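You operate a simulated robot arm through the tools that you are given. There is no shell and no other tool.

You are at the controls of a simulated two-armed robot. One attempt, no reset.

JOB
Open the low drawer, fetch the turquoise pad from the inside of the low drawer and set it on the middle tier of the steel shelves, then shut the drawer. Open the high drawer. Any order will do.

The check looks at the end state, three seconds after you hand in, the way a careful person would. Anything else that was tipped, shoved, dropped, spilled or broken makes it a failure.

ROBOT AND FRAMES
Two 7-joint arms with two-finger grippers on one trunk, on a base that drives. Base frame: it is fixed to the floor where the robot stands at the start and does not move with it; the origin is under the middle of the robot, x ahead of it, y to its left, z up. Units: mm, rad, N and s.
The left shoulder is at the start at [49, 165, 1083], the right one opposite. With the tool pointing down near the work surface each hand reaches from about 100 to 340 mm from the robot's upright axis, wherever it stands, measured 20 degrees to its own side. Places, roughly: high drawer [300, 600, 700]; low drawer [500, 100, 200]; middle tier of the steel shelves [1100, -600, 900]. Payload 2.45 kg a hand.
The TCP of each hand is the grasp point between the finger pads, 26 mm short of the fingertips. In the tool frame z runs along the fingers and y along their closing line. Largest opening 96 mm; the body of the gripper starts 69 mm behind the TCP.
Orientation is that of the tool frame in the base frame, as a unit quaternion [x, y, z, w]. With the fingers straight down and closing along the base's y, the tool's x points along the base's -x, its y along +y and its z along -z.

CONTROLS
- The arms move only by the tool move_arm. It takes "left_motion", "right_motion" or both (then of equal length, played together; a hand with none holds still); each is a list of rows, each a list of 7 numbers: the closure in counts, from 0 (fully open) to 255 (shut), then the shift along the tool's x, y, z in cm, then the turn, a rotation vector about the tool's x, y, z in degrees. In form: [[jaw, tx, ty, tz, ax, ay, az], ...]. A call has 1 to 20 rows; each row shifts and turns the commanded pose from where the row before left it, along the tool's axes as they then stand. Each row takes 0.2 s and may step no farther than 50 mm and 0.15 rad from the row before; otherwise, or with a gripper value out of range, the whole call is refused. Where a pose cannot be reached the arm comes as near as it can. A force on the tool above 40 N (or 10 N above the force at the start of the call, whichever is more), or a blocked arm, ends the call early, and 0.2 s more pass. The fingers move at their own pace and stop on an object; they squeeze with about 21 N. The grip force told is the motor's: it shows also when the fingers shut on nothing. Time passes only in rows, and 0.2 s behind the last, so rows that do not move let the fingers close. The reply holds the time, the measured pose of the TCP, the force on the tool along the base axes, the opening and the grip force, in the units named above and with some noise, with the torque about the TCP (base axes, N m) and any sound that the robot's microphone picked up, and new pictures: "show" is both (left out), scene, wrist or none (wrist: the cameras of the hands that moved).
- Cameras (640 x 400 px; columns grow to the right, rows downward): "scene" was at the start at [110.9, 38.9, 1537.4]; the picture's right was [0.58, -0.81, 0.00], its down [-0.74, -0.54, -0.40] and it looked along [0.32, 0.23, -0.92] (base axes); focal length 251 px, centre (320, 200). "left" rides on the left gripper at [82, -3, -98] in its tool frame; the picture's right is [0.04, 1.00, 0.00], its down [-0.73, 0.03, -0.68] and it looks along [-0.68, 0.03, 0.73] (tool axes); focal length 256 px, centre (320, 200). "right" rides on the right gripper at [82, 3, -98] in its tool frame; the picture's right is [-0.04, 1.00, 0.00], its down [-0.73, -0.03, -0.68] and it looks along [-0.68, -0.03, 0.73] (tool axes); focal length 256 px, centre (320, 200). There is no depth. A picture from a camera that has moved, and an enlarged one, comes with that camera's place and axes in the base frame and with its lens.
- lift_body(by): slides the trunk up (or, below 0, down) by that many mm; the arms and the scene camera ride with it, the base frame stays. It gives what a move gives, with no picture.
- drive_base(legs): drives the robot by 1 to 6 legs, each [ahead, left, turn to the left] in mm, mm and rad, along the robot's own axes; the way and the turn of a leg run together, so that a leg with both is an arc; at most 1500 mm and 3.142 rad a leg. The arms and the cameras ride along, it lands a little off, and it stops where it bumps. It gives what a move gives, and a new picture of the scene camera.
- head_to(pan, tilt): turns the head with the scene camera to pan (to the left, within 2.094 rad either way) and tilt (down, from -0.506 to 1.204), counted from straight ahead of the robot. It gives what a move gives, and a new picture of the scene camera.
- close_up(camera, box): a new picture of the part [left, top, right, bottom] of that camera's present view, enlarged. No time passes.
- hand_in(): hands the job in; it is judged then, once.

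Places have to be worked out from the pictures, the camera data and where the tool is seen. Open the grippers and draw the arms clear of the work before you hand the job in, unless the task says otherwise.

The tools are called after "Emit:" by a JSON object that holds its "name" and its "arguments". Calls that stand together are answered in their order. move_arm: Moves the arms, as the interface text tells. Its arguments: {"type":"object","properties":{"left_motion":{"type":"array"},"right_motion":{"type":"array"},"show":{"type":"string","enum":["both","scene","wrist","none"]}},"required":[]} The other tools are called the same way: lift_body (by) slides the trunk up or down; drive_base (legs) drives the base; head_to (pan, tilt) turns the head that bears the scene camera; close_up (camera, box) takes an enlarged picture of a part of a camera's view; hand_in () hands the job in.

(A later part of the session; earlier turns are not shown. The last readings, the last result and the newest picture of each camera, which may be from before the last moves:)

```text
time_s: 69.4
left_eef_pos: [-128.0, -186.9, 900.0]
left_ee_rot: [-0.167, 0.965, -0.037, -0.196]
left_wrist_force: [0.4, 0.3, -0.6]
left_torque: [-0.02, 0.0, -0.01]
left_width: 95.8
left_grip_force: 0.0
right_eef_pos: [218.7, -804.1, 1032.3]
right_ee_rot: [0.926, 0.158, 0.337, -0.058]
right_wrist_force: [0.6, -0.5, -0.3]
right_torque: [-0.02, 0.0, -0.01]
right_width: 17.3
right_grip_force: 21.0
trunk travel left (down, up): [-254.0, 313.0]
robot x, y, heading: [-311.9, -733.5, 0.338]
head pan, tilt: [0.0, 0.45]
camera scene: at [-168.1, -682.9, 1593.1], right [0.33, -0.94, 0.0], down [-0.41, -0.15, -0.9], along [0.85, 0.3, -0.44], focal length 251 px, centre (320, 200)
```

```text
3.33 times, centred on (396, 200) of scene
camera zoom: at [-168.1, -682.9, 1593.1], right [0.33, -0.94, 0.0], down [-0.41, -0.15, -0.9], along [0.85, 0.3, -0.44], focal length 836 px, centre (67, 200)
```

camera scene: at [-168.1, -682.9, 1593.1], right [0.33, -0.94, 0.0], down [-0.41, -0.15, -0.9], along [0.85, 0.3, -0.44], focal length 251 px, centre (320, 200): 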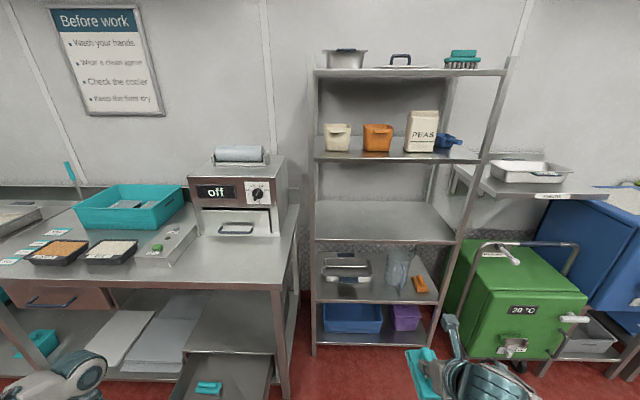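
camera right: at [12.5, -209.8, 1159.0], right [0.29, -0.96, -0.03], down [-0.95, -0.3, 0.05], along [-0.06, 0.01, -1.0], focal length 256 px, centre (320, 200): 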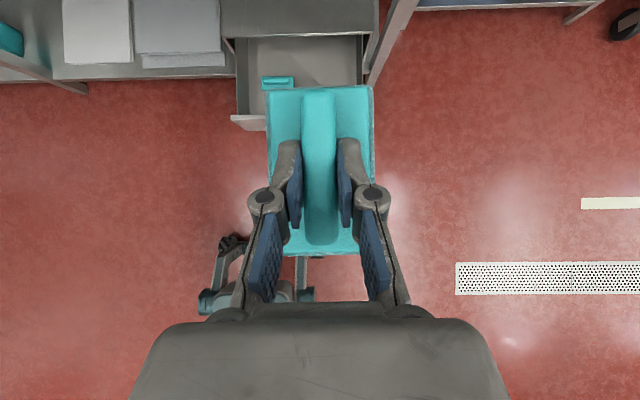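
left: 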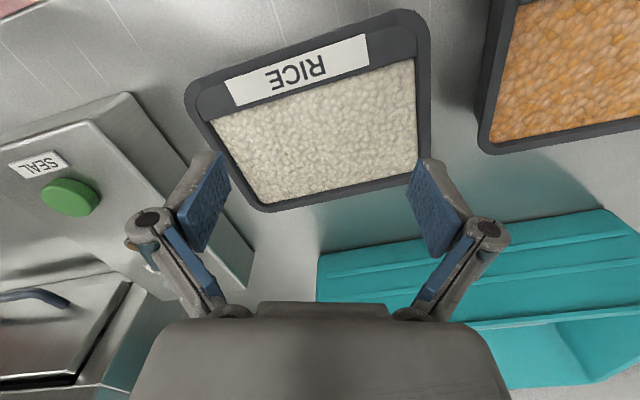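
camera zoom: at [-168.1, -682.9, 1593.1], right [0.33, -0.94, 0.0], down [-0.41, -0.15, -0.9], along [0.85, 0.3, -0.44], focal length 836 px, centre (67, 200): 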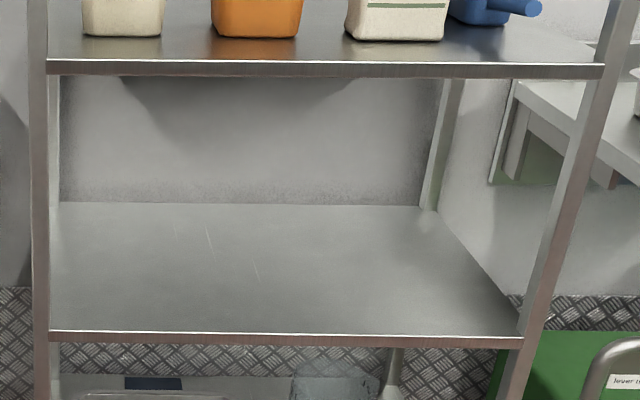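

Middle tier: z≈913, front edge from ≈[753,-334] to [957,-959], 373 mm free height. To keep the base clear of the bench end I'll extend the right hand forward (~170 mm) and lower it 30 mm; at the same time I tuck the left hand back and up.

Emit:
{"name": "move_arm", "arguments": {"left_motion": [[0, 3.38, 0, -1.82, 0, 0, 0], [0, 3.38, 0, -1.82, 0, 0, 0], [0, 3.38, 0, -1.82, 0, 0, 0], [0, 3.38, 0, -1.82, 0, 0, 0], [0, 3.38, 0, -1.82, 0, 0, 0]], "right_motion": [[255, 2.25, 0, 2.64, 0, 0, 0], [255, 2.25, 0, 2.64, 0, 0, 0], [255, 2.25, 0, 2.64, 0, 0, 0], [255, 2.25, 0, 2.64, 0, 0, 0], [255, 2.25, 0, 2.64, 0, 0, 0]]}}

```text
time_s: 70.6
left_eef_pos: [-240.3, -230.1, 1051.4]
left_ee_rot: [-0.167, 0.965, -0.036, -0.198]
left_wrist_force: [-1.0, 0.5, 0.2]
left_torque: [0.02, 0.0, -0.03]
left_width: 96.0
left_grip_force: 0.0
right_eef_pos: [382.8, -752.1, 1002.9]
right_ee_rot: [0.926, 0.158, 0.337, -0.058]
right_wrist_force: [0.7, 0.5, -1.2]
right_torque: [0.0, 0.0, 0.0]
right_width: 17.1
right_grip_force: 20.9
trunk travel left (down, up): [-254.0, 313.0]
robot x, y, heading: [-313.5, -742.7, 0.339]
head pan, tilt: [0.0, 0.45]
camera scene: at [-167.7, -685.5, 1593.2], right [0.33, -0.94, 0.0], down [-0.41, -0.15, -0.9], along [0.85, 0.3, -0.44], focal length 251 px, centre (320, 200)
camera right: at [383.4, -756.6, 1131.0], right [0.3, -0.95, -0.03], down [-0.95, -0.3, 0.05], along [-0.05, 0.01, -1.0], focal length 256 px, centre (320, 200)
camera left: at [-272.8, -245.0, 1172.8], right [-0.37, 0.93, 0.01], down [0.88, 0.35, 0.34], along [0.31, 0.14, -0.94], focal length 256 px, centre (320, 200)
```

scene: 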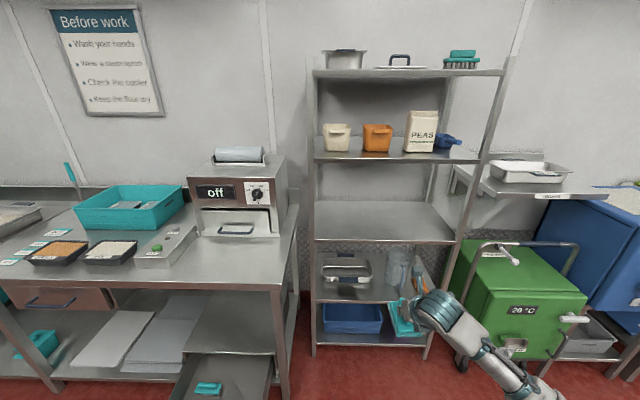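
right: 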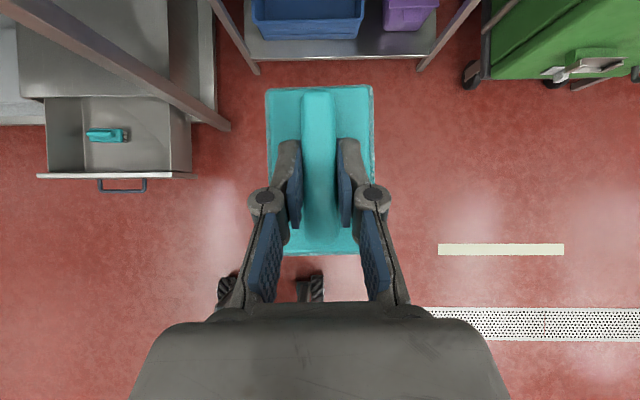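
left: 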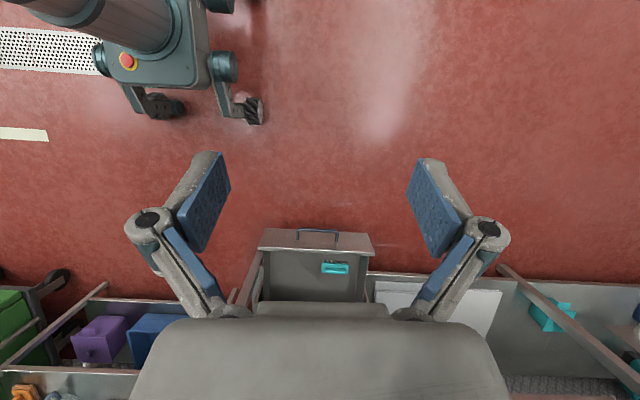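

The open drawer is close to the base's path, so I first shift right 130 mm, then drive 450 mm forward and check.

Emit:
{"name": "drive_base", "arguments": {"legs": [[0, -130, 0], [450, 0, -0.02]]}}

Emit:
{"name": "close_up", "arguments": {"camera": "right", "box": [0, 0, 640, 400]}}

```text
time_s: 74.2
left_eef_pos: [242.7, -199.6, 1049.2]
left_ee_rot: [-0.162, 0.966, -0.038, -0.197]
left_wrist_force: [0.3, 0.2, 0.1]
left_torque: [-0.05, 0.0, 0.02]
left_width: 96.5
left_grip_force: 0.1
right_eef_pos: [855.8, -728.9, 1004.5]
right_ee_rot: [0.927, 0.153, 0.337, -0.054]
right_wrist_force: [0.7, 0.5, -1.4]
right_torque: [-0.02, 0.0, -0.04]
right_width: 17.1
right_grip_force: 21.0
trunk travel left (down, up): [-254.0, 313.0]
robot x, y, heading: [157.7, -709.4, 0.327]
head pan, tilt: [0.0, 0.45]
camera scene: at [312.6, -673.9, 1593.1], right [0.32, -0.95, -0.01], down [-0.42, -0.13, -0.9], along [0.85, 0.29, -0.44], focal length 251 px, centre (320, 200)
```

scene: 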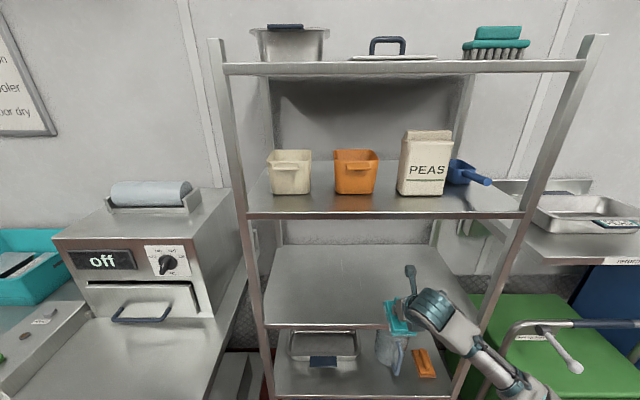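

```text
1.00 times, centred on (320, 200) of right (not enlarged: the box is as wide or as high as the picture)
camera zoom: at [855.4, -733.3, 1132.1], right [0.29, -0.96, -0.02], down [-0.96, -0.29, 0.05], along [-0.05, 0.01, -1.0], focal length 256 px, centre (320, 200)
```

zoom: 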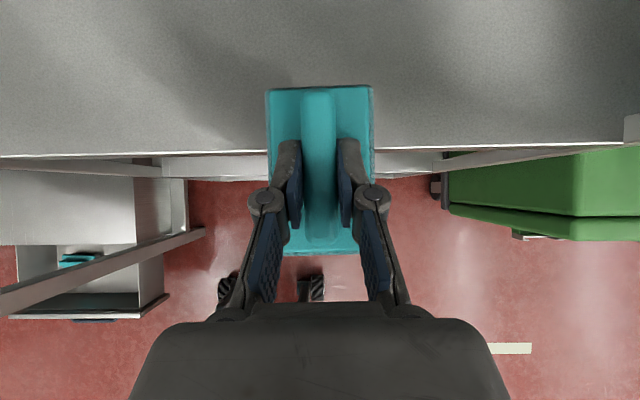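

The pad is above the tier's front edge (TCP ≈30 mm short of the edge), with clear height. I drive 160 mm further in.

Emit:
{"name": "drive_base", "arguments": {"legs": [[160, 0, 0]]}}

Emit:
{"name": "close_up", "arguments": {"camera": "right", "box": [0, 0, 640, 400]}}

```text
time_s: 75.7
left_eef_pos: [391.6, -166.2, 1054.6]
left_ee_rot: [-0.162, 0.966, -0.031, -0.197]
left_wrist_force: [-0.4, 0.0, 0.0]
left_torque: [-0.03, 0.02, 0.0]
left_width: 95.9
left_grip_force: 0.2
right_eef_pos: [1007.9, -695.2, 1003.2]
right_ee_rot: [0.927, 0.15, 0.338, -0.058]
right_wrist_force: [0.6, -1.6, -1.2]
right_torque: [0.13, 0.05, 0.08]
right_width: 17.2
right_grip_force: 21.0
trunk travel left (down, up): [-254.0, 313.0]
robot x, y, heading: [310.4, -663.5, 0.324]
head pan, tilt: [0.0, 0.45]
camera scene: at [464.1, -633.4, 1593.3], right [0.32, -0.95, -0.01], down [-0.42, -0.13, -0.9], along [0.85, 0.29, -0.44], focal length 251 px, centre (320, 200)
```

scene: 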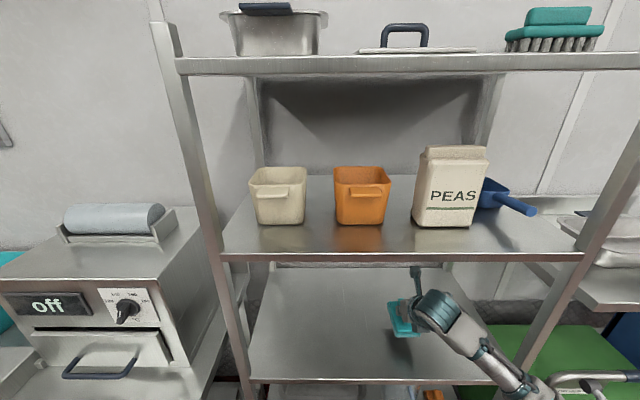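

```text
1.00 times, centred on (320, 200) of right (not enlarged: the box is as wide or as high as the picture)
camera zoom: at [1008.6, -701.3, 1131.4], right [0.29, -0.96, -0.03], down [-0.96, -0.29, 0.05], along [-0.05, 0.02, -1.0], focal length 256 px, centre (320, 200)
```

zoom: 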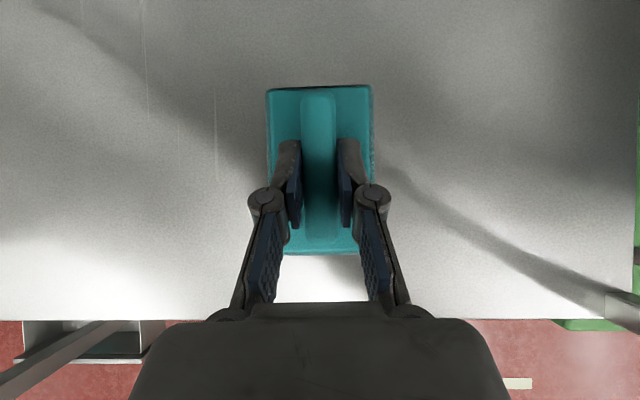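

The pad is ~115 mm inside the front edge, level, over the clear tier. I lower 20 mm, then in smaller steps watching the force.

Emit:
{"name": "move_arm", "arguments": {"right_motion": [[255, -0.64, 0, 0.77, 0, 0, 0], [255, -0.64, 0, 0.77, 0, 0, 0]], "show": "none"}}

Emit:
{"name": "move_arm", "arguments": {"right_motion": [[255, -0.32, 0, 0.38, 0, 0, 0]], "show": "wrist"}}

```text
time_s: 76.3
left_eef_pos: [382.6, -140.1, 1043.2]
left_ee_rot: [-0.16, 0.967, -0.043, -0.193]
left_wrist_force: [0.8, -0.9, -0.1]
left_torque: [0.06, -0.01, -0.02]
left_width: 96.0
left_grip_force: 0.0
right_eef_pos: [998.8, -668.8, 990.5]
right_ee_rot: [0.925, 0.156, 0.342, -0.047]
right_wrist_force: [-0.5, 0.8, -1.1]
right_torque: [-0.1, 0.01, -0.05]
right_width: 16.9
right_grip_force: 20.4
trunk travel left (down, up): [-254.0, 313.0]
robot x, y, heading: [311.1, -659.9, 0.328]
head pan, tilt: [0.0, 0.45]
```

```text
time_s: 76.7
left_eef_pos: [394.3, -175.2, 1056.9]
left_ee_rot: [-0.162, 0.967, -0.029, -0.196]
left_wrist_force: [0.9, -0.6, 0.7]
left_torque: [0.1, -0.01, -0.02]
left_width: 95.8
left_grip_force: 0.1
right_eef_pos: [1010.3, -705.1, 978.3]
right_ee_rot: [0.927, 0.149, 0.338, -0.061]
right_wrist_force: [0.1, -0.4, -1.1]
right_torque: [0.07, 0.01, 0.07]
right_width: 17.3
right_grip_force: 21.6
trunk travel left (down, up): [-254.0, 313.0]
robot x, y, heading: [313.2, -674.9, 0.325]
head pan, tilt: [0.0, 0.45]
camera right: at [1010.6, -710.4, 1106.6], right [0.29, -0.96, -0.04], down [-0.96, -0.29, 0.05], along [-0.05, 0.02, -1.0], focal length 256 px, centre (320, 200)
```

right: 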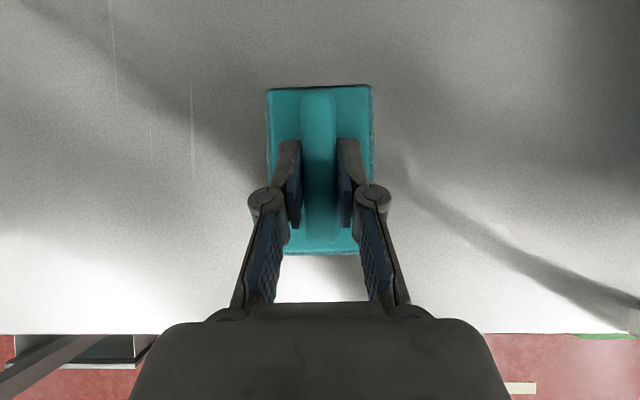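

Readings show the whole robot swaying ±20 mm sideways right after the drive. I hold still for 2 s to let it settle before lowering further.

Emit:
{"name": "move_arm", "arguments": {"right_motion": [[255, 0, 0, 0, 0, 0, 0], [255, 0, 0, 0, 0, 0, 0], [255, 0, 0, 0, 0, 0, 0], [255, 0, 0, 0, 0, 0, 0], [255, 0, 0, 0, 0, 0, 0]], "show": "none"}}

Emit:
{"name": "move_arm", "arguments": {"right_motion": [[255, 0, 0, 0, 0, 0, 0], [255, 0, 0, 0, 0, 0, 0], [255, 0, 0, 0, 0, 0, 0], [255, 0, 0, 0, 0, 0, 0], [255, 0, 0, 0, 0, 0, 0]]}}

```text
time_s: 77.9
left_eef_pos: [383.2, -142.6, 1046.8]
left_ee_rot: [-0.16, 0.967, -0.042, -0.194]
left_wrist_force: [-0.6, 0.0, 0.0]
left_torque: [0.04, 0.0, -0.01]
left_width: 95.9
left_grip_force: 0.1
right_eef_pos: [998.9, -673.4, 986.0]
right_ee_rot: [0.926, 0.155, 0.341, -0.05]
right_wrist_force: [-0.7, 1.1, -0.6]
right_torque: [-0.03, 0.01, -0.02]
right_width: 17.4
right_grip_force: 21.8
trunk travel left (down, up): [-254.0, 313.0]
robot x, y, heading: [308.5, -661.4, 0.325]
head pan, tilt: [0.0, 0.45]
```

```text
time_s: 79.1
left_eef_pos: [388.8, -159.6, 1051.5]
left_ee_rot: [-0.161, 0.967, -0.035, -0.196]
left_wrist_force: [-0.6, -0.5, 0.2]
left_torque: [0.0, 0.0, -0.02]
left_width: 96.0
left_grip_force: 0.0
right_eef_pos: [1005.8, -691.7, 982.1]
right_ee_rot: [0.927, 0.151, 0.339, -0.055]
right_wrist_force: [-0.4, -0.5, -1.2]
right_torque: [0.03, 0.01, 0.0]
right_width: 17.3
right_grip_force: 21.1
trunk travel left (down, up): [-254.0, 313.0]
robot x, y, heading: [313.6, -669.4, 0.329]
head pan, tilt: [0.0, 0.45]
camera scene: at [459.3, -615.2, 1593.2], right [0.32, -0.95, 0.0], down [-0.41, -0.14, -0.9], along [0.85, 0.29, -0.44], focal length 251 px, centre (320, 200)
camera right: at [1005.7, -695.7, 1110.0], right [0.29, -0.96, -0.02], down [-0.96, -0.29, 0.04], along [-0.05, 0.01, -1.0], focal length 256 px, centre (320, 200)
```

scene: 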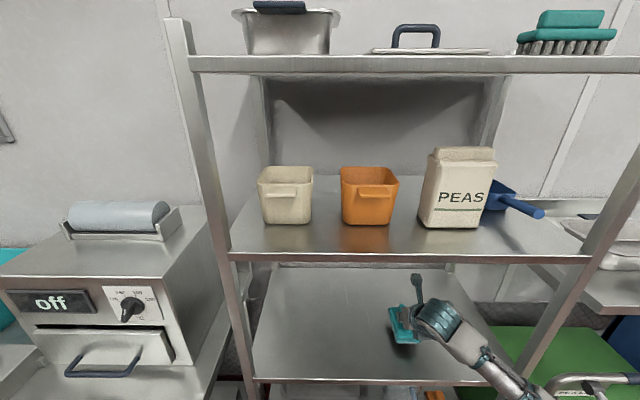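
right: 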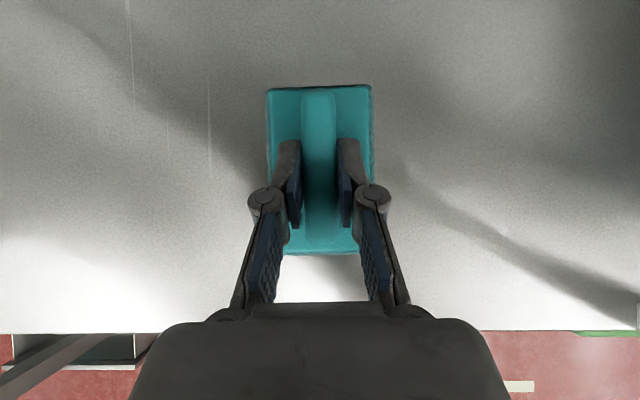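

The sway is damping. I wait a further 3 s.

Emit:
{"name": "move_arm", "arguments": {"right_motion": [[255, 0, 0, 0, 0, 0, 0], [255, 0, 0, 0, 0, 0, 0], [255, 0, 0, 0, 0, 0, 0], [255, 0, 0, 0, 0, 0, 0], [255, 0, 0, 0, 0, 0, 0], [255, 0, 0, 0, 0, 0, 0], [255, 0, 0, 0, 0, 0, 0], [255, 0, 0, 0, 0, 0, 0], [255, 0, 0, 0, 0, 0, 0], [255, 0, 0, 0, 0, 0, 0], [255, 0, 0, 0, 0, 0, 0], [255, 0, 0, 0, 0, 0, 0], [255, 0, 0, 0, 0, 0, 0], [255, 0, 0, 0, 0, 0, 0], [255, 0, 0, 0, 0, 0, 0]], "show": "none"}}

Emit:
{"name": "move_arm", "arguments": {"right_motion": [[255, 0, 0, 0, 0, 0, 0], [255, 0, 0, 0, 0, 0, 0]], "show": "none"}}

```text
time_s: 82.3
left_eef_pos: [386.7, -153.5, 1050.0]
left_ee_rot: [-0.16, 0.967, -0.038, -0.195]
left_wrist_force: [0.4, -0.1, -0.4]
left_torque: [0.01, -0.01, 0.0]
left_width: 95.9
left_grip_force: 0.0
right_eef_pos: [1003.9, -683.0, 984.1]
right_ee_rot: [0.927, 0.153, 0.339, -0.052]
right_wrist_force: [0.6, 0.9, -1.2]
right_torque: [-0.04, 0.01, 0.02]
right_width: 17.1
right_grip_force: 21.3
trunk travel left (down, up): [-254.0, 313.0]
robot x, y, heading: [310.5, -661.4, 0.321]
head pan, tilt: [0.0, 0.45]
```

```text
time_s: 82.9
left_eef_pos: [388.2, -156.0, 1051.3]
left_ee_rot: [-0.161, 0.967, -0.037, -0.195]
left_wrist_force: [-0.2, 0.3, -0.1]
left_torque: [0.0, -0.02, -0.01]
left_width: 96.0
left_grip_force: 0.1
right_eef_pos: [1004.6, -687.2, 982.9]
right_ee_rot: [0.927, 0.153, 0.339, -0.054]
right_wrist_force: [-0.4, 0.1, 0.8]
right_torque: [0.0, 0.03, 0.0]
right_width: 17.1
right_grip_force: 20.8
trunk travel left (down, up): [-254.0, 313.0]
robot x, y, heading: [314.5, -668.4, 0.323]
head pan, tilt: [0.0, 0.45]
```

Settled at z≈983. Continue lowering in small steps.

Emit:
{"name": "move_arm", "arguments": {"right_motion": [[255, -0.38, 0, 0.46, 0, 0, 0]], "show": "none"}}

Emit:
{"name": "move_arm", "arguments": {"right_motion": [[255, -0.26, 0, 0.31, 0, 0, 0]], "show": "wrist"}}

```text
time_s: 83.3
left_eef_pos: [387.5, -154.5, 1051.6]
left_ee_rot: [-0.16, 0.967, -0.037, -0.195]
left_wrist_force: [0.3, 0.2, -0.2]
left_torque: [0.02, 0.05, -0.01]
left_width: 95.9
left_grip_force: 0.1
right_eef_pos: [1004.5, -684.8, 978.0]
right_ee_rot: [0.926, 0.153, 0.34, -0.053]
right_wrist_force: [-0.7, 0.7, -0.2]
right_torque: [0.04, -0.02, -0.01]
right_width: 17.1
right_grip_force: 20.7
trunk travel left (down, up): [-254.0, 313.0]
robot x, y, heading: [309.7, -666.8, 0.328]
head pan, tilt: [0.0, 0.45]
```

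```text
time_s: 83.7
left_eef_pos: [387.8, -155.6, 1049.8]
left_ee_rot: [-0.16, 0.967, -0.037, -0.195]
left_wrist_force: [-0.1, 1.0, 0.4]
left_torque: [-0.02, 0.0, -0.01]
left_width: 95.9
left_grip_force: 0.1
right_eef_pos: [1004.8, -685.3, 972.1]
right_ee_rot: [0.926, 0.152, 0.341, -0.053]
right_wrist_force: [0.8, 0.6, -0.7]
right_torque: [0.02, 0.0, 0.0]
right_width: 17.3
right_grip_force: 20.9
trunk travel left (down, up): [-254.0, 313.0]
robot x, y, heading: [313.0, -664.4, 0.322]
head pan, tilt: [0.0, 0.45]
camera right: at [1004.1, -689.6, 1100.3], right [0.29, -0.96, -0.02], down [-0.96, -0.29, 0.04], along [-0.05, 0.01, -1.0], focal length 256 px, centre (320, 200)
```

right: 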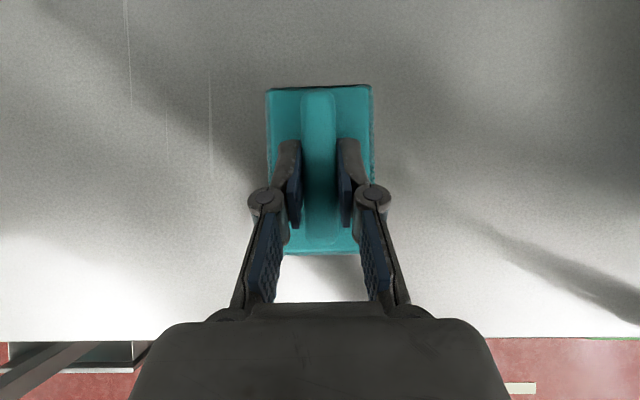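

No contact yet at z=972. I go down in 4–5 mm steps.

Emit:
{"name": "move_arm", "arguments": {"right_motion": [[255, -0.29, 0, 0.35, 0, 0, 0]], "show": "none"}}

Emit:
{"name": "move_arm", "arguments": {"right_motion": [[255, -0.26, 0, 0.31, 0, 0, 0]], "show": "none"}}

Emit:
{"name": "move_arm", "arguments": {"right_motion": [[255, -0.26, 0, 0.31, 0, 0, 0]], "show": "wrist"}}

```text
time_s: 84.1
left_eef_pos: [387.4, -155.0, 1050.1]
left_ee_rot: [-0.16, 0.967, -0.037, -0.195]
left_wrist_force: [-0.1, 1.3, 0.7]
left_torque: [0.0, -0.02, -0.03]
left_width: 96.2
left_grip_force: 0.0
right_eef_pos: [1004.1, -686.2, 968.4]
right_ee_rot: [0.927, 0.152, 0.34, -0.053]
right_wrist_force: [0.1, -0.3, -0.6]
right_torque: [0.0, 0.04, 0.0]
right_width: 17.4
right_grip_force: 21.4
trunk travel left (down, up): [-254.0, 313.0]
robot x, y, heading: [314.1, -661.8, 0.321]
head pan, tilt: [0.0, 0.45]
```

```text
time_s: 84.5
left_eef_pos: [387.2, -155.5, 1050.1]
left_ee_rot: [-0.161, 0.967, -0.036, -0.195]
left_wrist_force: [-0.2, -0.6, -0.1]
left_torque: [0.0, 0.02, -0.01]
left_width: 96.1
left_grip_force: 0.0
right_eef_pos: [1003.3, -686.5, 964.5]
right_ee_rot: [0.927, 0.152, 0.34, -0.052]
right_wrist_force: [0.8, 0.7, -1.1]
right_torque: [0.0, -0.04, 0.02]
right_width: 17.3
right_grip_force: 20.7
trunk travel left (down, up): [-254.0, 313.0]
robot x, y, heading: [312.4, -666.8, 0.324]
head pan, tilt: [0.0, 0.45]
```

```text
time_s: 84.9
left_eef_pos: [387.8, -155.9, 1050.3]
left_ee_rot: [-0.161, 0.967, -0.037, -0.195]
left_wrist_force: [-0.5, -0.4, -0.4]
left_torque: [-0.03, -0.01, -0.01]
left_width: 96.1
left_grip_force: 0.1
right_eef_pos: [1003.1, -686.6, 959.8]
right_ee_rot: [0.927, 0.153, 0.34, -0.053]
right_wrist_force: [0.6, -0.3, -0.6]
right_torque: [-0.01, -0.01, 0.01]
right_width: 17.0
right_grip_force: 20.7
trunk travel left (down, up): [-254.0, 313.0]
robot x, y, heading: [312.6, -666.9, 0.324]
head pan, tilt: [0.0, 0.45]
camera right: at [1003.3, -689.5, 1087.6], right [0.29, -0.96, -0.02], down [-0.96, -0.29, 0.04], along [-0.05, 0.01, -1.0], focal length 256 px, centre (320, 200)
```

right: 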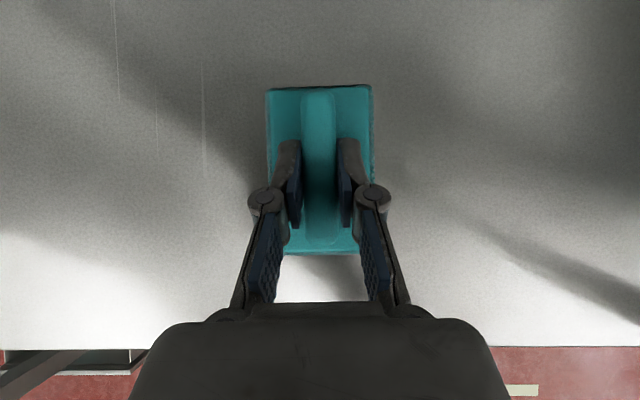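

Still no contact at z=960. Continue with 5 mm rows; the force guard would stop on contact.

Emit:
{"name": "move_arm", "arguments": {"right_motion": [[255, -0.26, 0, 0.31, 0, 0, 0], [255, -0.26, 0, 0.31, 0, 0, 0]], "show": "none"}}

Emit:
{"name": "move_arm", "arguments": {"right_motion": [[255, -0.26, 0, 0.31, 0, 0, 0]], "show": "none"}}

Emit:
{"name": "move_arm", "arguments": {"right_motion": [[255, -0.26, 0, 0.31, 0, 0, 0]], "show": "both"}}

```text
time_s: 85.5
left_eef_pos: [387.1, -156.0, 1050.6]
left_ee_rot: [-0.16, 0.967, -0.036, -0.196]
left_wrist_force: [-0.3, 0.5, -0.9]
left_torque: [-0.02, -0.03, -0.02]
left_width: 96.1
left_grip_force: 0.1
right_eef_pos: [1003.4, -686.4, 952.7]
right_ee_rot: [0.926, 0.152, 0.341, -0.052]
right_wrist_force: [-0.6, 0.8, 2.0]
right_torque: [0.06, 0.08, 0.0]
right_width: 17.4
right_grip_force: 21.0
trunk travel left (down, up): [-254.0, 313.0]
robot x, y, heading: [313.3, -666.5, 0.325]
head pan, tilt: [0.0, 0.45]
```

```text
time_s: 85.9
left_eef_pos: [386.0, -156.0, 1050.3]
left_ee_rot: [-0.161, 0.967, -0.037, -0.194]
left_wrist_force: [0.3, -0.4, -0.3]
left_torque: [-0.03, 0.0, -0.01]
left_width: 96.1
left_grip_force: 0.1
right_eef_pos: [1003.3, -686.3, 952.0]
right_ee_rot: [0.925, 0.152, 0.343, -0.053]
right_wrist_force: [4.2, 1.7, 16.1]
right_torque: [-0.06, 0.5, -0.02]
right_width: 17.4
right_grip_force: 21.3
trunk travel left (down, up): [-254.0, 313.0]
robot x, y, heading: [312.8, -665.5, 0.328]
head pan, tilt: [0.0, 0.45]
```

```text
time_s: 86.3
left_eef_pos: [386.8, -154.6, 1050.7]
left_ee_rot: [-0.16, 0.967, -0.037, -0.195]
left_wrist_force: [0.5, -0.3, 0.1]
left_torque: [0.0, 0.04, 0.02]
left_width: 96.1
left_grip_force: 0.0
right_eef_pos: [1003.6, -685.8, 951.8]
right_ee_rot: [0.924, 0.151, 0.347, -0.054]
right_wrist_force: [14.7, 2.4, 35.0]
right_torque: [0.2, -0.53, -0.01]
right_width: 17.6
right_grip_force: 21.2
trunk travel left (down, up): [-254.0, 313.0]
robot x, y, heading: [313.6, -669.4, 0.328]
head pan, tilt: [0.0, 0.45]
camera scene: at [454.2, -614.2, 1594.3], right [0.32, -0.95, 0.0], down [-0.41, -0.14, -0.9], along [0.85, 0.29, -0.44], focal length 251 px, centre (320, 200)
camera right: at [1001.3, -690.4, 1078.6], right [0.29, -0.96, -0.02], down [-0.96, -0.29, 0.03], along [-0.03, 0.01, -1.0], focal length 256 px, centre (320, 200)
```

scene: 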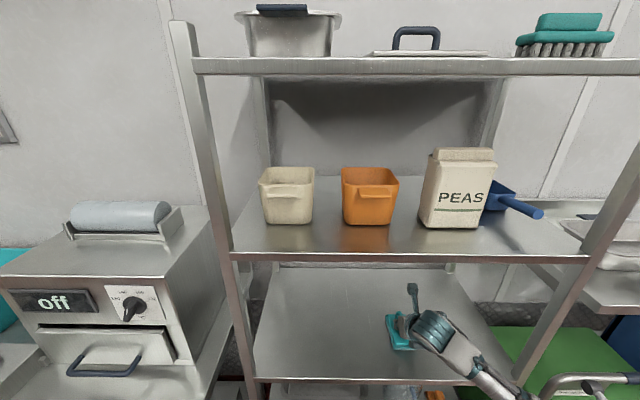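
right: 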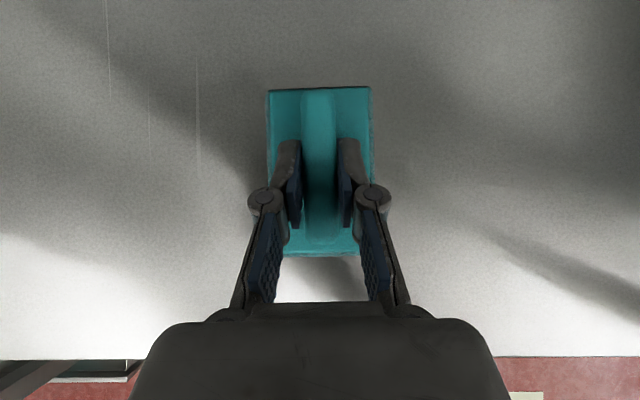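

The pad rests on the tier (35 N). I relax the preload by raising ~6 mm, then open the jaw gently.

Emit:
{"name": "move_arm", "arguments": {"right_motion": [[255, 0.38, 0, -0.46, 0, 0, 0]], "show": "none"}}

Emit:
{"name": "move_arm", "arguments": {"right_motion": [[190, 0, 0, 0, 0, 0, 0], [150, 0, 0, 0, 0, 0, 0], [135, 0, 0, 0, 0, 0, 0]], "show": "both"}}

```text
time_s: 86.7
left_eef_pos: [387.0, -155.6, 1050.4]
left_ee_rot: [-0.16, 0.967, -0.037, -0.195]
left_wrist_force: [0.5, -0.1, -0.6]
left_torque: [0.03, -0.05, 0.02]
left_width: 96.0
left_grip_force: 0.1
right_eef_pos: [1002.5, -686.5, 950.3]
right_ee_rot: [0.927, 0.153, 0.34, -0.053]
right_wrist_force: [10.4, 1.5, 21.2]
right_torque: [0.32, -0.77, -0.13]
right_width: 17.4
right_grip_force: 21.5
trunk travel left (down, up): [-254.0, 313.0]
robot x, y, heading: [311.4, -666.8, 0.326]
head pan, tilt: [0.0, 0.45]
```

```text
time_s: 87.5
left_eef_pos: [386.9, -156.4, 1051.7]
left_ee_rot: [-0.161, 0.967, -0.037, -0.196]
left_wrist_force: [0.3, 0.8, -0.2]
left_torque: [0.01, -0.01, 0.01]
left_width: 95.8
left_grip_force: 0.0
right_eef_pos: [1001.0, -685.4, 949.0]
right_ee_rot: [0.927, 0.152, 0.339, -0.053]
right_wrist_force: [-4.2, -0.7, 11.5]
right_torque: [-0.03, 0.04, -0.05]
right_width: 42.8
right_grip_force: 9.5
trunk travel left (down, up): [-254.0, 313.0]
robot x, y, heading: [311.7, -667.8, 0.325]
head pan, tilt: [0.0, 0.45]
camera scene: at [456.6, -614.9, 1593.3], right [0.32, -0.95, 0.0], down [-0.41, -0.14, -0.9], along [0.85, 0.29, -0.44], focal length 251 px, centre (320, 200)
camera right: at [1001.1, -689.2, 1076.9], right [0.29, -0.96, -0.02], down [-0.96, -0.29, 0.05], along [-0.05, 0.01, -1.0], focal length 256 px, centre (320, 200)
```

scene: 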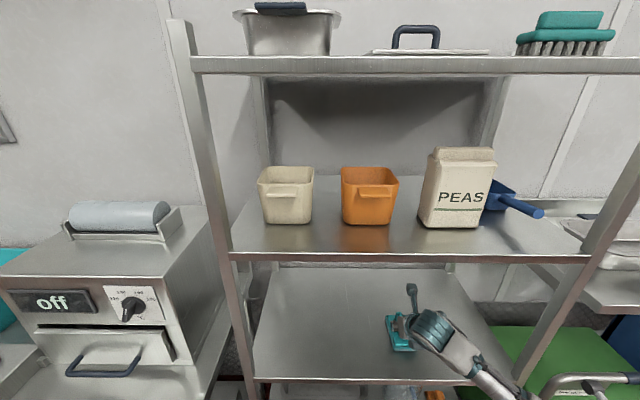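
right: 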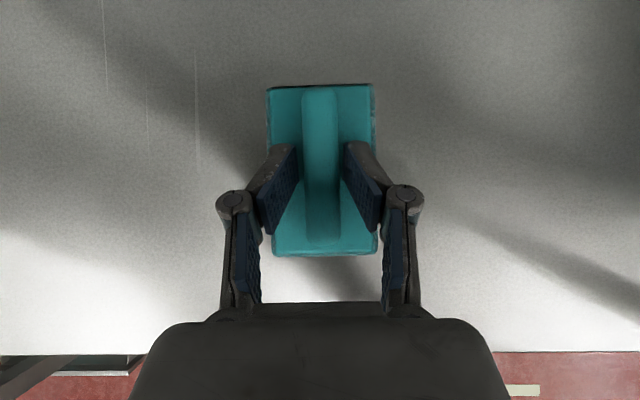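

Released; fingertips only touch the base lightly. I raise straight up and check the pad stays.

Emit:
{"name": "move_arm", "arguments": {"right_motion": [[135, 0.64, 0, -0.77, 0, 0, 0], [120, 1.28, 0, -1.54, 0, 0, 0], [120, 1.28, 0, -1.54, 0, 0, 0]], "show": "both"}}

```text
time_s: 88.3
left_eef_pos: [388.2, -155.0, 1049.2]
left_ee_rot: [-0.161, 0.967, -0.038, -0.195]
left_wrist_force: [-0.4, 0.6, 0.5]
left_torque: [-0.01, 0.01, 0.03]
left_width: 96.0
left_grip_force: 0.1
right_eef_pos: [1002.1, -686.2, 999.5]
right_ee_rot: [0.927, 0.153, 0.339, -0.053]
right_wrist_force: [-0.2, 0.2, 0.4]
right_torque: [0.01, 0.0, -0.01]
right_width: 51.0
right_grip_force: 0.1
trunk travel left (down, up): [-254.0, 313.0]
robot x, y, heading: [310.0, -665.9, 0.318]
head pan, tilt: [0.0, 0.45]
camera scene: at [459.3, -614.6, 1593.1], right [0.32, -0.95, 0.0], down [-0.42, -0.14, -0.9], along [0.85, 0.29, -0.44], focal length 251 px, centre (320, 200)
camera right: at [1002.4, -688.8, 1128.2], right [0.29, -0.96, -0.02], down [-0.96, -0.29, 0.05], along [-0.05, 0.01, -1.0], focal length 256 px, centre (320, 200)
```

scene: 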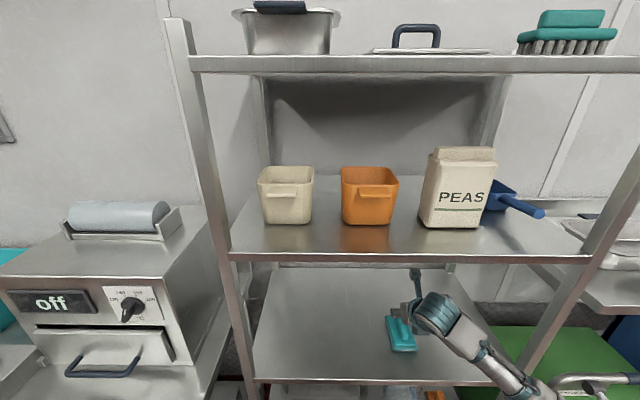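
right: 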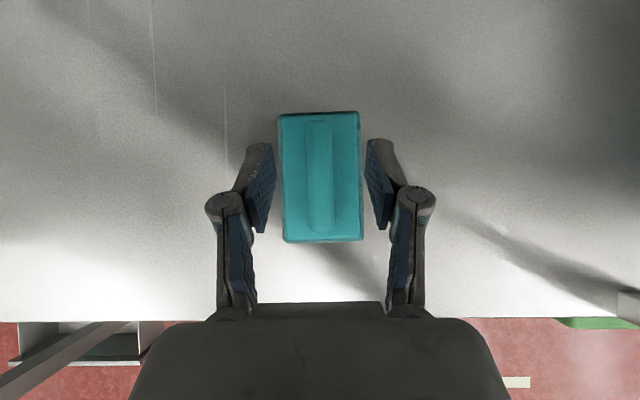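

The pad lies flat on the middle tier. I raise the hand slightly more and back the robot straight out 550 mm, closing the fingers afterwards.

Emit:
{"name": "move_arm", "arguments": {"right_motion": [[120, 0.64, 0, -0.77, 0, 0, 0], [120, 0.64, 0, -0.77, 0, 0, 0]], "show": "none"}}

Emit:
{"name": "drive_base", "arguments": {"legs": [[-550, 0, 0]]}}

Emit:
{"name": "close_up", "arguments": {"camera": "scene", "box": [300, 140, 492, 260]}}

```text
time_s: 88.9
left_eef_pos: [388.7, -155.1, 1049.9]
left_ee_rot: [-0.16, 0.967, -0.036, -0.195]
left_wrist_force: [-0.2, 0.6, 0.0]
left_torque: [-0.02, -0.03, -0.01]
left_width: 96.0
left_grip_force: 0.2
right_eef_pos: [1001.3, -683.8, 1020.7]
right_ee_rot: [0.927, 0.152, 0.34, -0.053]
right_wrist_force: [0.4, -0.1, -0.4]
right_torque: [0.03, -0.04, 0.03]
right_width: 50.8
right_grip_force: 0.1
trunk travel left (down, up): [-254.0, 313.0]
robot x, y, heading: [310.6, -664.4, 0.324]
head pan, tilt: [0.0, 0.45]
```

```text
time_s: 92.0
left_eef_pos: [-135.8, -332.3, 1051.2]
left_ee_rot: [-0.162, 0.966, -0.037, -0.196]
left_wrist_force: [0.5, 0.7, 0.4]
left_torque: [-0.04, 0.0, 0.01]
left_width: 96.0
left_grip_force: 0.0
right_eef_pos: [478.7, -860.4, 1020.6]
right_ee_rot: [0.926, 0.154, 0.34, -0.054]
right_wrist_force: [-0.3, 0.0, -0.4]
right_torque: [-0.03, 0.02, 0.0]
right_width: 50.7
right_grip_force: 0.1
trunk travel left (down, up): [-254.0, 313.0]
robot x, y, heading: [-209.0, -844.3, 0.324]
head pan, tilt: [0.0, 0.45]
camera scene: at [-63.5, -791.8, 1593.1], right [0.32, -0.95, 0.0], down [-0.41, -0.14, -0.9], along [0.85, 0.29, -0.44], focal length 251 px, centre (320, 200)
```

scene: 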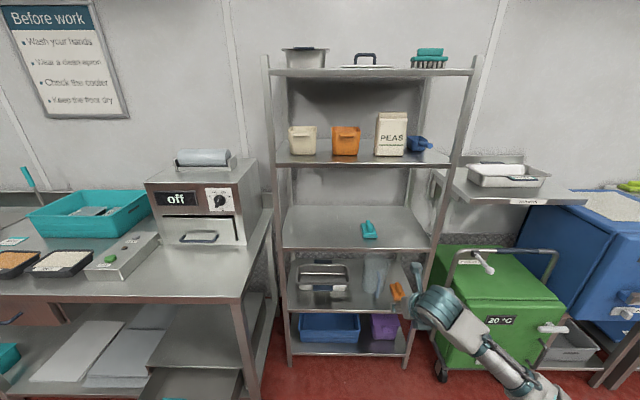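

```text
3.33 times, centred on (396, 200) of scene
camera zoom: at [-63.5, -791.8, 1593.1], right [0.32, -0.95, 0.0], down [-0.41, -0.14, -0.9], along [0.85, 0.29, -0.44], focal length 836 px, centre (67, 200)
```

zoom: 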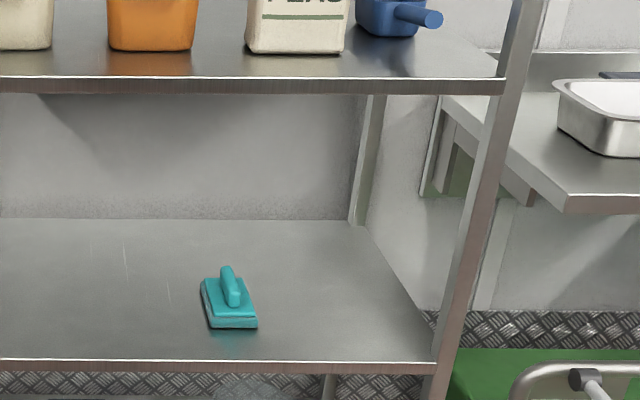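

The pad sits neatly on the middle tier and nothing else moved. I strafe left ~850 mm back to the low drawer and look down.

Emit:
{"name": "drive_base", "arguments": {"legs": [[0, 850, 0]]}}

Emit:
{"name": "head_to", "arguments": {"pan": -0.2, "tilt": 0.9}}

```text
time_s: 96.6
left_eef_pos: [-412.4, 469.0, 1053.8]
left_ee_rot: [-0.163, 0.967, -0.035, -0.194]
left_wrist_force: [-0.6, -0.4, -0.7]
left_torque: [-0.05, -0.03, 0.01]
left_width: 96.1
left_grip_force: 0.0
right_eef_pos: [203.6, -58.6, 1020.4]
right_ee_rot: [0.926, 0.154, 0.341, -0.056]
right_wrist_force: [-1.1, -1.5, 0.5]
right_torque: [0.03, -0.02, 0.01]
right_width: 50.8
right_grip_force: 0.1
trunk travel left (down, up): [-254.0, 313.0]
robot x, y, heading: [-484.4, -38.4, 0.327]
head pan, tilt: [0.0, 0.45]
camera scene: at [-337.3, 10.0, 1593.2], right [0.32, -0.95, 0.0], down [-0.42, -0.14, -0.9], along [0.85, 0.29, -0.44], focal length 251 px, centre (320, 200)
```

scene: 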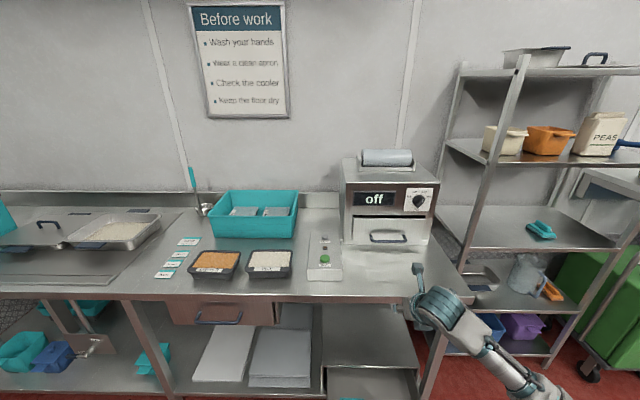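

```text
time_s: 97.5
left_eef_pos: [-415.5, 466.6, 1054.0]
left_ee_rot: [-0.163, 0.967, -0.035, -0.192]
left_wrist_force: [0.8, 0.0, 0.6]
left_torque: [0.0, -0.03, 0.01]
left_width: 96.3
left_grip_force: 0.1
right_eef_pos: [200.2, -58.1, 1023.6]
right_ee_rot: [0.926, 0.154, 0.342, -0.055]
right_wrist_force: [1.1, -1.1, 0.2]
right_torque: [-0.01, -0.03, -0.01]
right_width: 50.8
right_grip_force: 0.0
trunk travel left (down, up): [-254.0, 313.0]
robot x, y, heading: [-481.8, -41.4, 0.329]
head pan, tilt: [-0.201, 0.901]
camera scene: at [-350.3, -8.2, 1555.0], right [0.13, -0.99, 0.0], down [-0.78, -0.1, -0.62], along [0.61, 0.08, -0.79], focal length 251 px, centre (320, 200)
```

scene: 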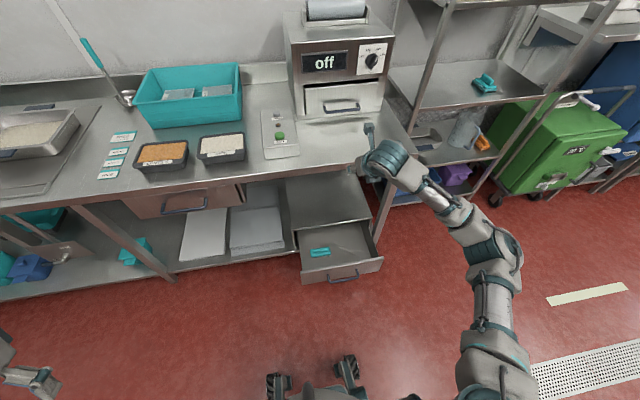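

I zoom into the open drawer with both cameras to re-locate its front in the current odometry.

Emit:
{"name": "close_up", "arguments": {"camera": "scene", "box": [270, 200, 430, 300]}}

Emit:
{"name": "close_up", "arguments": {"camera": "right", "box": [0, 0, 640, 400]}}

```text
4.00 times, centred on (350, 250) of scene
camera zoom: at [-350.3, -8.2, 1555.0], right [0.13, -0.99, 0.0], down [-0.78, -0.1, -0.62], along [0.61, 0.08, -0.79], focal length 1003 px, centre (200, 0)
```

zoom: 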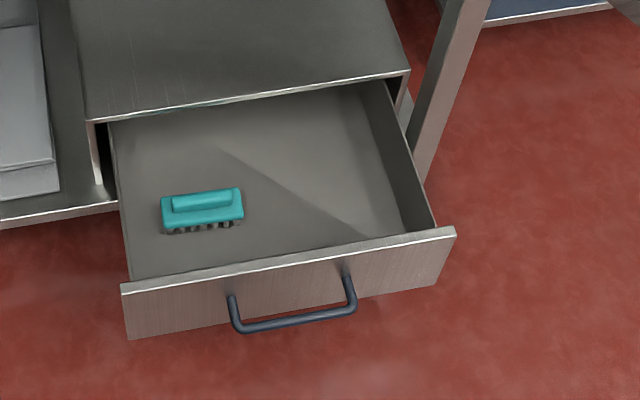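

```text
1.00 times, centred on (320, 200) of right (not enlarged: the box is as wide or as high as the picture)
camera zoom: at [200.0, -63.2, 1150.9], right [0.29, -0.96, -0.02], down [-0.95, -0.29, 0.04], along [-0.04, 0.01, -1.0], focal length 256 px, centre (320, 200)
```

zoom: 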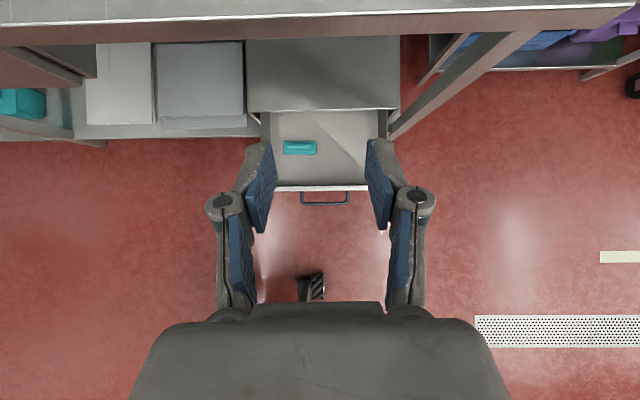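

Handle is at ≈[150,-75,247], directly below-ahead of the hand laterally. I lower the trunk by 250 again, with the right hand well ahead of the body.

Emit:
{"name": "lift_body", "arguments": {"by": -250}}

```text
time_s: 100.0
left_eef_pos: [-416.7, 468.1, 804.4]
left_ee_rot: [-0.164, 0.967, -0.036, -0.192]
left_wrist_force: [-1.2, -0.6, -0.1]
left_torque: [0.03, -0.04, 0.0]
left_width: 95.9
left_grip_force: 0.1
right_eef_pos: [200.0, -56.8, 774.5]
right_ee_rot: [0.925, 0.154, 0.343, -0.055]
right_wrist_force: [0.6, -0.2, 0.0]
right_torque: [0.0, 0.02, 0.06]
right_width: 50.9
right_grip_force: 0.1
trunk travel left (down, up): [-4.0, 563.0]
robot x, y, heading: [-485.9, -41.1, 0.33]
head pan, tilt: [-0.201, 0.901]
```

I lower the hand diagonally back to just in front of the drawer handle (n≈29, z≈300) with fingers closed.

Emit:
{"name": "move_arm", "arguments": {"right_motion": [[255, -3.79, -0.04, 2.42, 0, 0, 0], [255, -3.79, -0.04, 2.42, 0, 0, 0], [255, -3.79, -0.04, 2.42, 0, 0, 0], [255, -3.79, -0.04, 2.42, 0, 0, 0], [255, -3.79, -0.04, 2.42, 0, 0, 0], [255, -3.79, -0.04, 2.42, 0, 0, 0], [255, -3.79, -0.04, 2.42, 0, 0, 0], [255, -3.79, -0.04, 2.42, 0, 0, 0], [255, -3.79, -0.04, 2.42, 0, 0, 0], [255, -3.79, -0.04, 2.42, 0, 0, 0], [255, -3.79, -0.04, 2.42, 0, 0, 0]]}}

```text
time_s: 102.4
left_eef_pos: [-417.0, 469.0, 803.3]
left_ee_rot: [-0.163, 0.967, -0.036, -0.193]
left_wrist_force: [-0.1, 0.0, 0.9]
left_torque: [0.01, 0.02, -0.03]
left_width: 95.8
left_grip_force: 0.0
right_eef_pos: [62.2, -102.3, 300.0]
right_ee_rot: [0.926, 0.154, 0.341, -0.055]
right_wrist_force: [0.1, -0.8, -0.7]
right_torque: [0.0, 0.04, -0.01]
right_width: 0.0
right_grip_force: 21.0
trunk travel left (down, up): [-4.0, 563.0]
robot x, y, heading: [-485.3, -36.4, 0.327]
head pan, tilt: [-0.201, 0.901]
camera scene: at [-90.4, 82.0, 1245.7], right [0.13, -0.99, 0.0], down [-0.78, -0.1, -0.62], along [0.61, 0.08, -0.79], focal length 251 px, centre (320, 200)
camera right: at [61.2, -105.8, 426.6], right [0.29, -0.96, -0.02], down [-0.95, -0.29, 0.04], along [-0.04, 0.01, -1.0], focal length 256 px, centre (320, 200)
```

scene: 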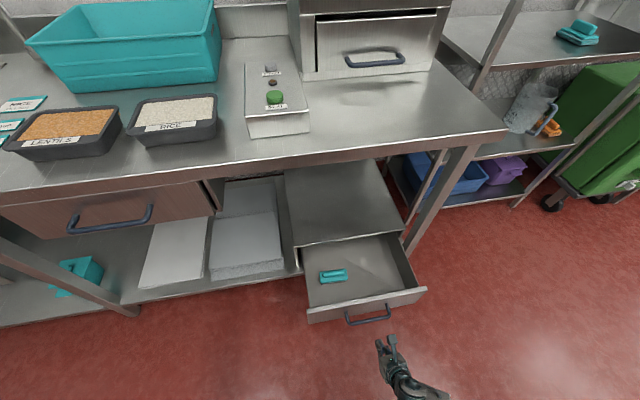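
right: 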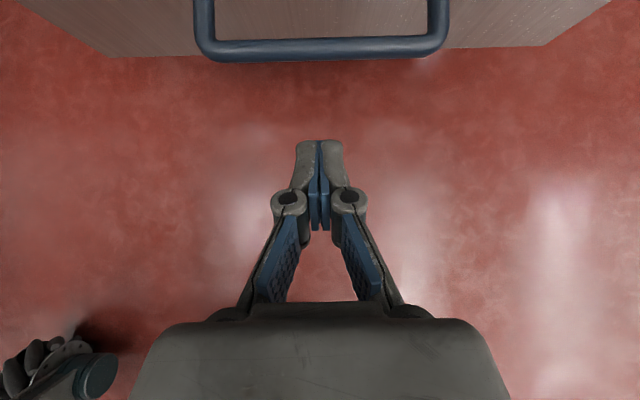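

The closed hand is centred on the handle, ~100 mm before the bar. I drive 110 mm forward so the fingertips come just short of the drawer front, above the handle.

Emit:
{"name": "drive_base", "arguments": {"legs": [[110, 0, 0]]}}

Emit:
{"name": "close_up", "arguments": {"camera": "right", "box": [0, 0, 640, 400]}}

```text
time_s: 103.6
left_eef_pos: [-313.6, 504.1, 802.1]
left_ee_rot: [-0.163, 0.967, -0.035, -0.193]
left_wrist_force: [0.2, 0.0, 0.0]
left_torque: [0.03, 0.02, -0.02]
left_width: 96.0
left_grip_force: 0.1
right_eef_pos: [165.1, -66.3, 299.0]
right_ee_rot: [0.925, 0.154, 0.342, -0.055]
right_wrist_force: [-0.3, -0.2, -0.7]
right_torque: [-0.01, 0.0, 0.0]
right_width: 0.1
right_grip_force: 21.8
trunk travel left (down, up): [-4.0, 563.0]
robot x, y, heading: [-383.1, -2.6, 0.334]
head pan, tilt: [-0.201, 0.901]
camera scene: at [13.6, 118.3, 1245.3], right [0.13, -0.99, 0.0], down [-0.78, -0.1, -0.62], along [0.61, 0.08, -0.79], focal length 251 px, centre (320, 200)
```

scene: 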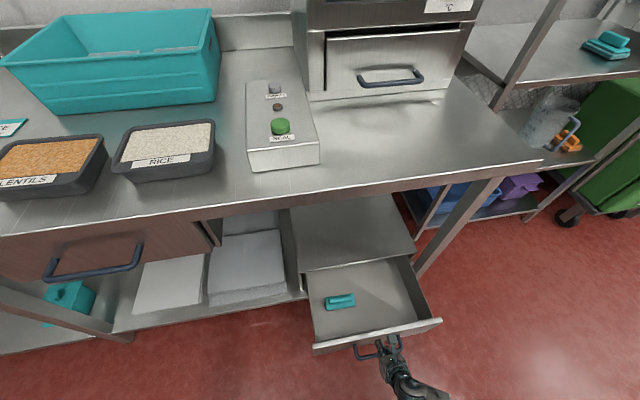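

```text
1.00 times, centred on (320, 200) of right (not enlarged: the box is as wide or as high as the picture)
camera zoom: at [165.1, -69.9, 426.4], right [0.29, -0.96, -0.02], down [-0.95, -0.29, 0.04], along [-0.05, 0.01, -1.0], focal length 256 px, centre (320, 200)
```

zoom: 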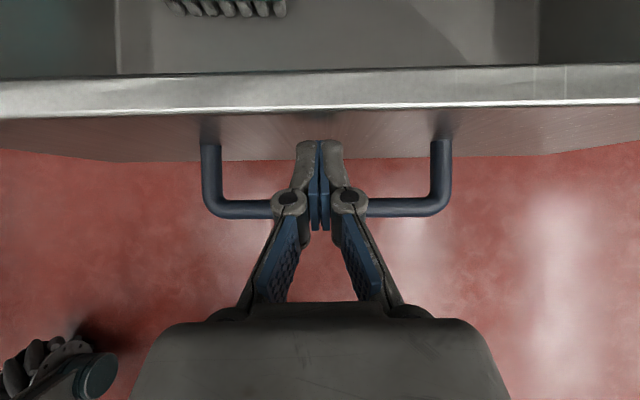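

The fingertips are ~10 mm from the drawer front, above the bar. I push forward along the drawer's axis with the arm, 120 mm.

Emit:
{"name": "move_arm", "arguments": {"right_motion": [[255, 1.14, 0.03, 0.98, 0, 0, 0], [255, 1.52, 0.03, 1.3, 0, 0, 0], [255, 1.52, 0.03, 1.3, 0, 0, 0], [255, 1.52, 0.03, 1.3, 0, 0, 0], [255, 1.52, 0.03, 1.3, 0, 0, 0], [255, 1.52, 0.03, 1.3, 0, 0, 0]]}}

```text
time_s: 105.0
left_eef_pos: [-316.8, 503.7, 803.6]
left_ee_rot: [-0.163, 0.967, -0.035, -0.191]
left_wrist_force: [-0.1, 0.9, 0.1]
left_torque: [-0.04, 0.02, -0.02]
left_width: 95.8
left_grip_force: 0.0
right_eef_pos: [274.1, -31.0, 301.5]
right_ee_rot: [0.925, 0.154, 0.343, -0.056]
right_wrist_force: [0.4, -0.1, 0.4]
right_torque: [-0.02, 0.01, 0.01]
right_width: 0.4
right_grip_force: 20.8
trunk travel left (down, up): [-4.0, 563.0]
robot x, y, heading: [-380.9, 0.6, 0.337]
head pan, tilt: [-0.201, 0.901]
camera scene: at [13.1, 118.2, 1245.6], right [0.13, -0.99, 0.0], down [-0.78, -0.1, -0.62], along [0.61, 0.08, -0.79], focal length 251 px, centre (320, 200)
camera right: at [273.7, -35.3, 429.0], right [0.29, -0.96, -0.02], down [-0.95, -0.29, 0.04], along [-0.04, 0.01, -1.0], focal length 256 px, centre (320, 200)
```

scene: 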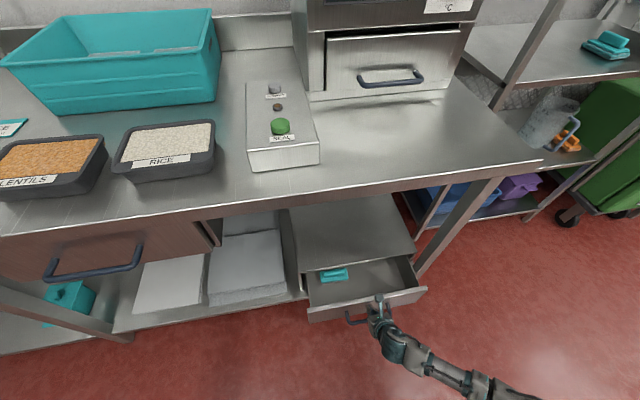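
right: 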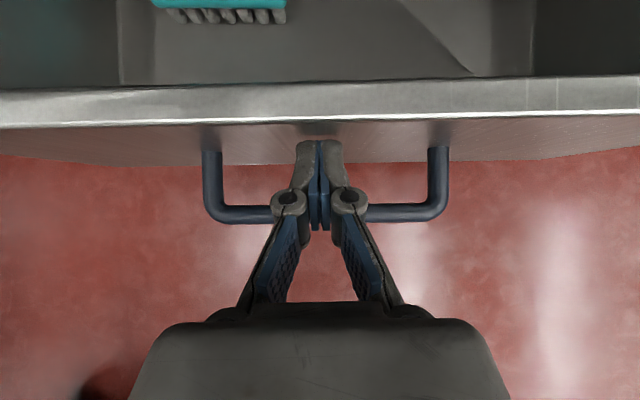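

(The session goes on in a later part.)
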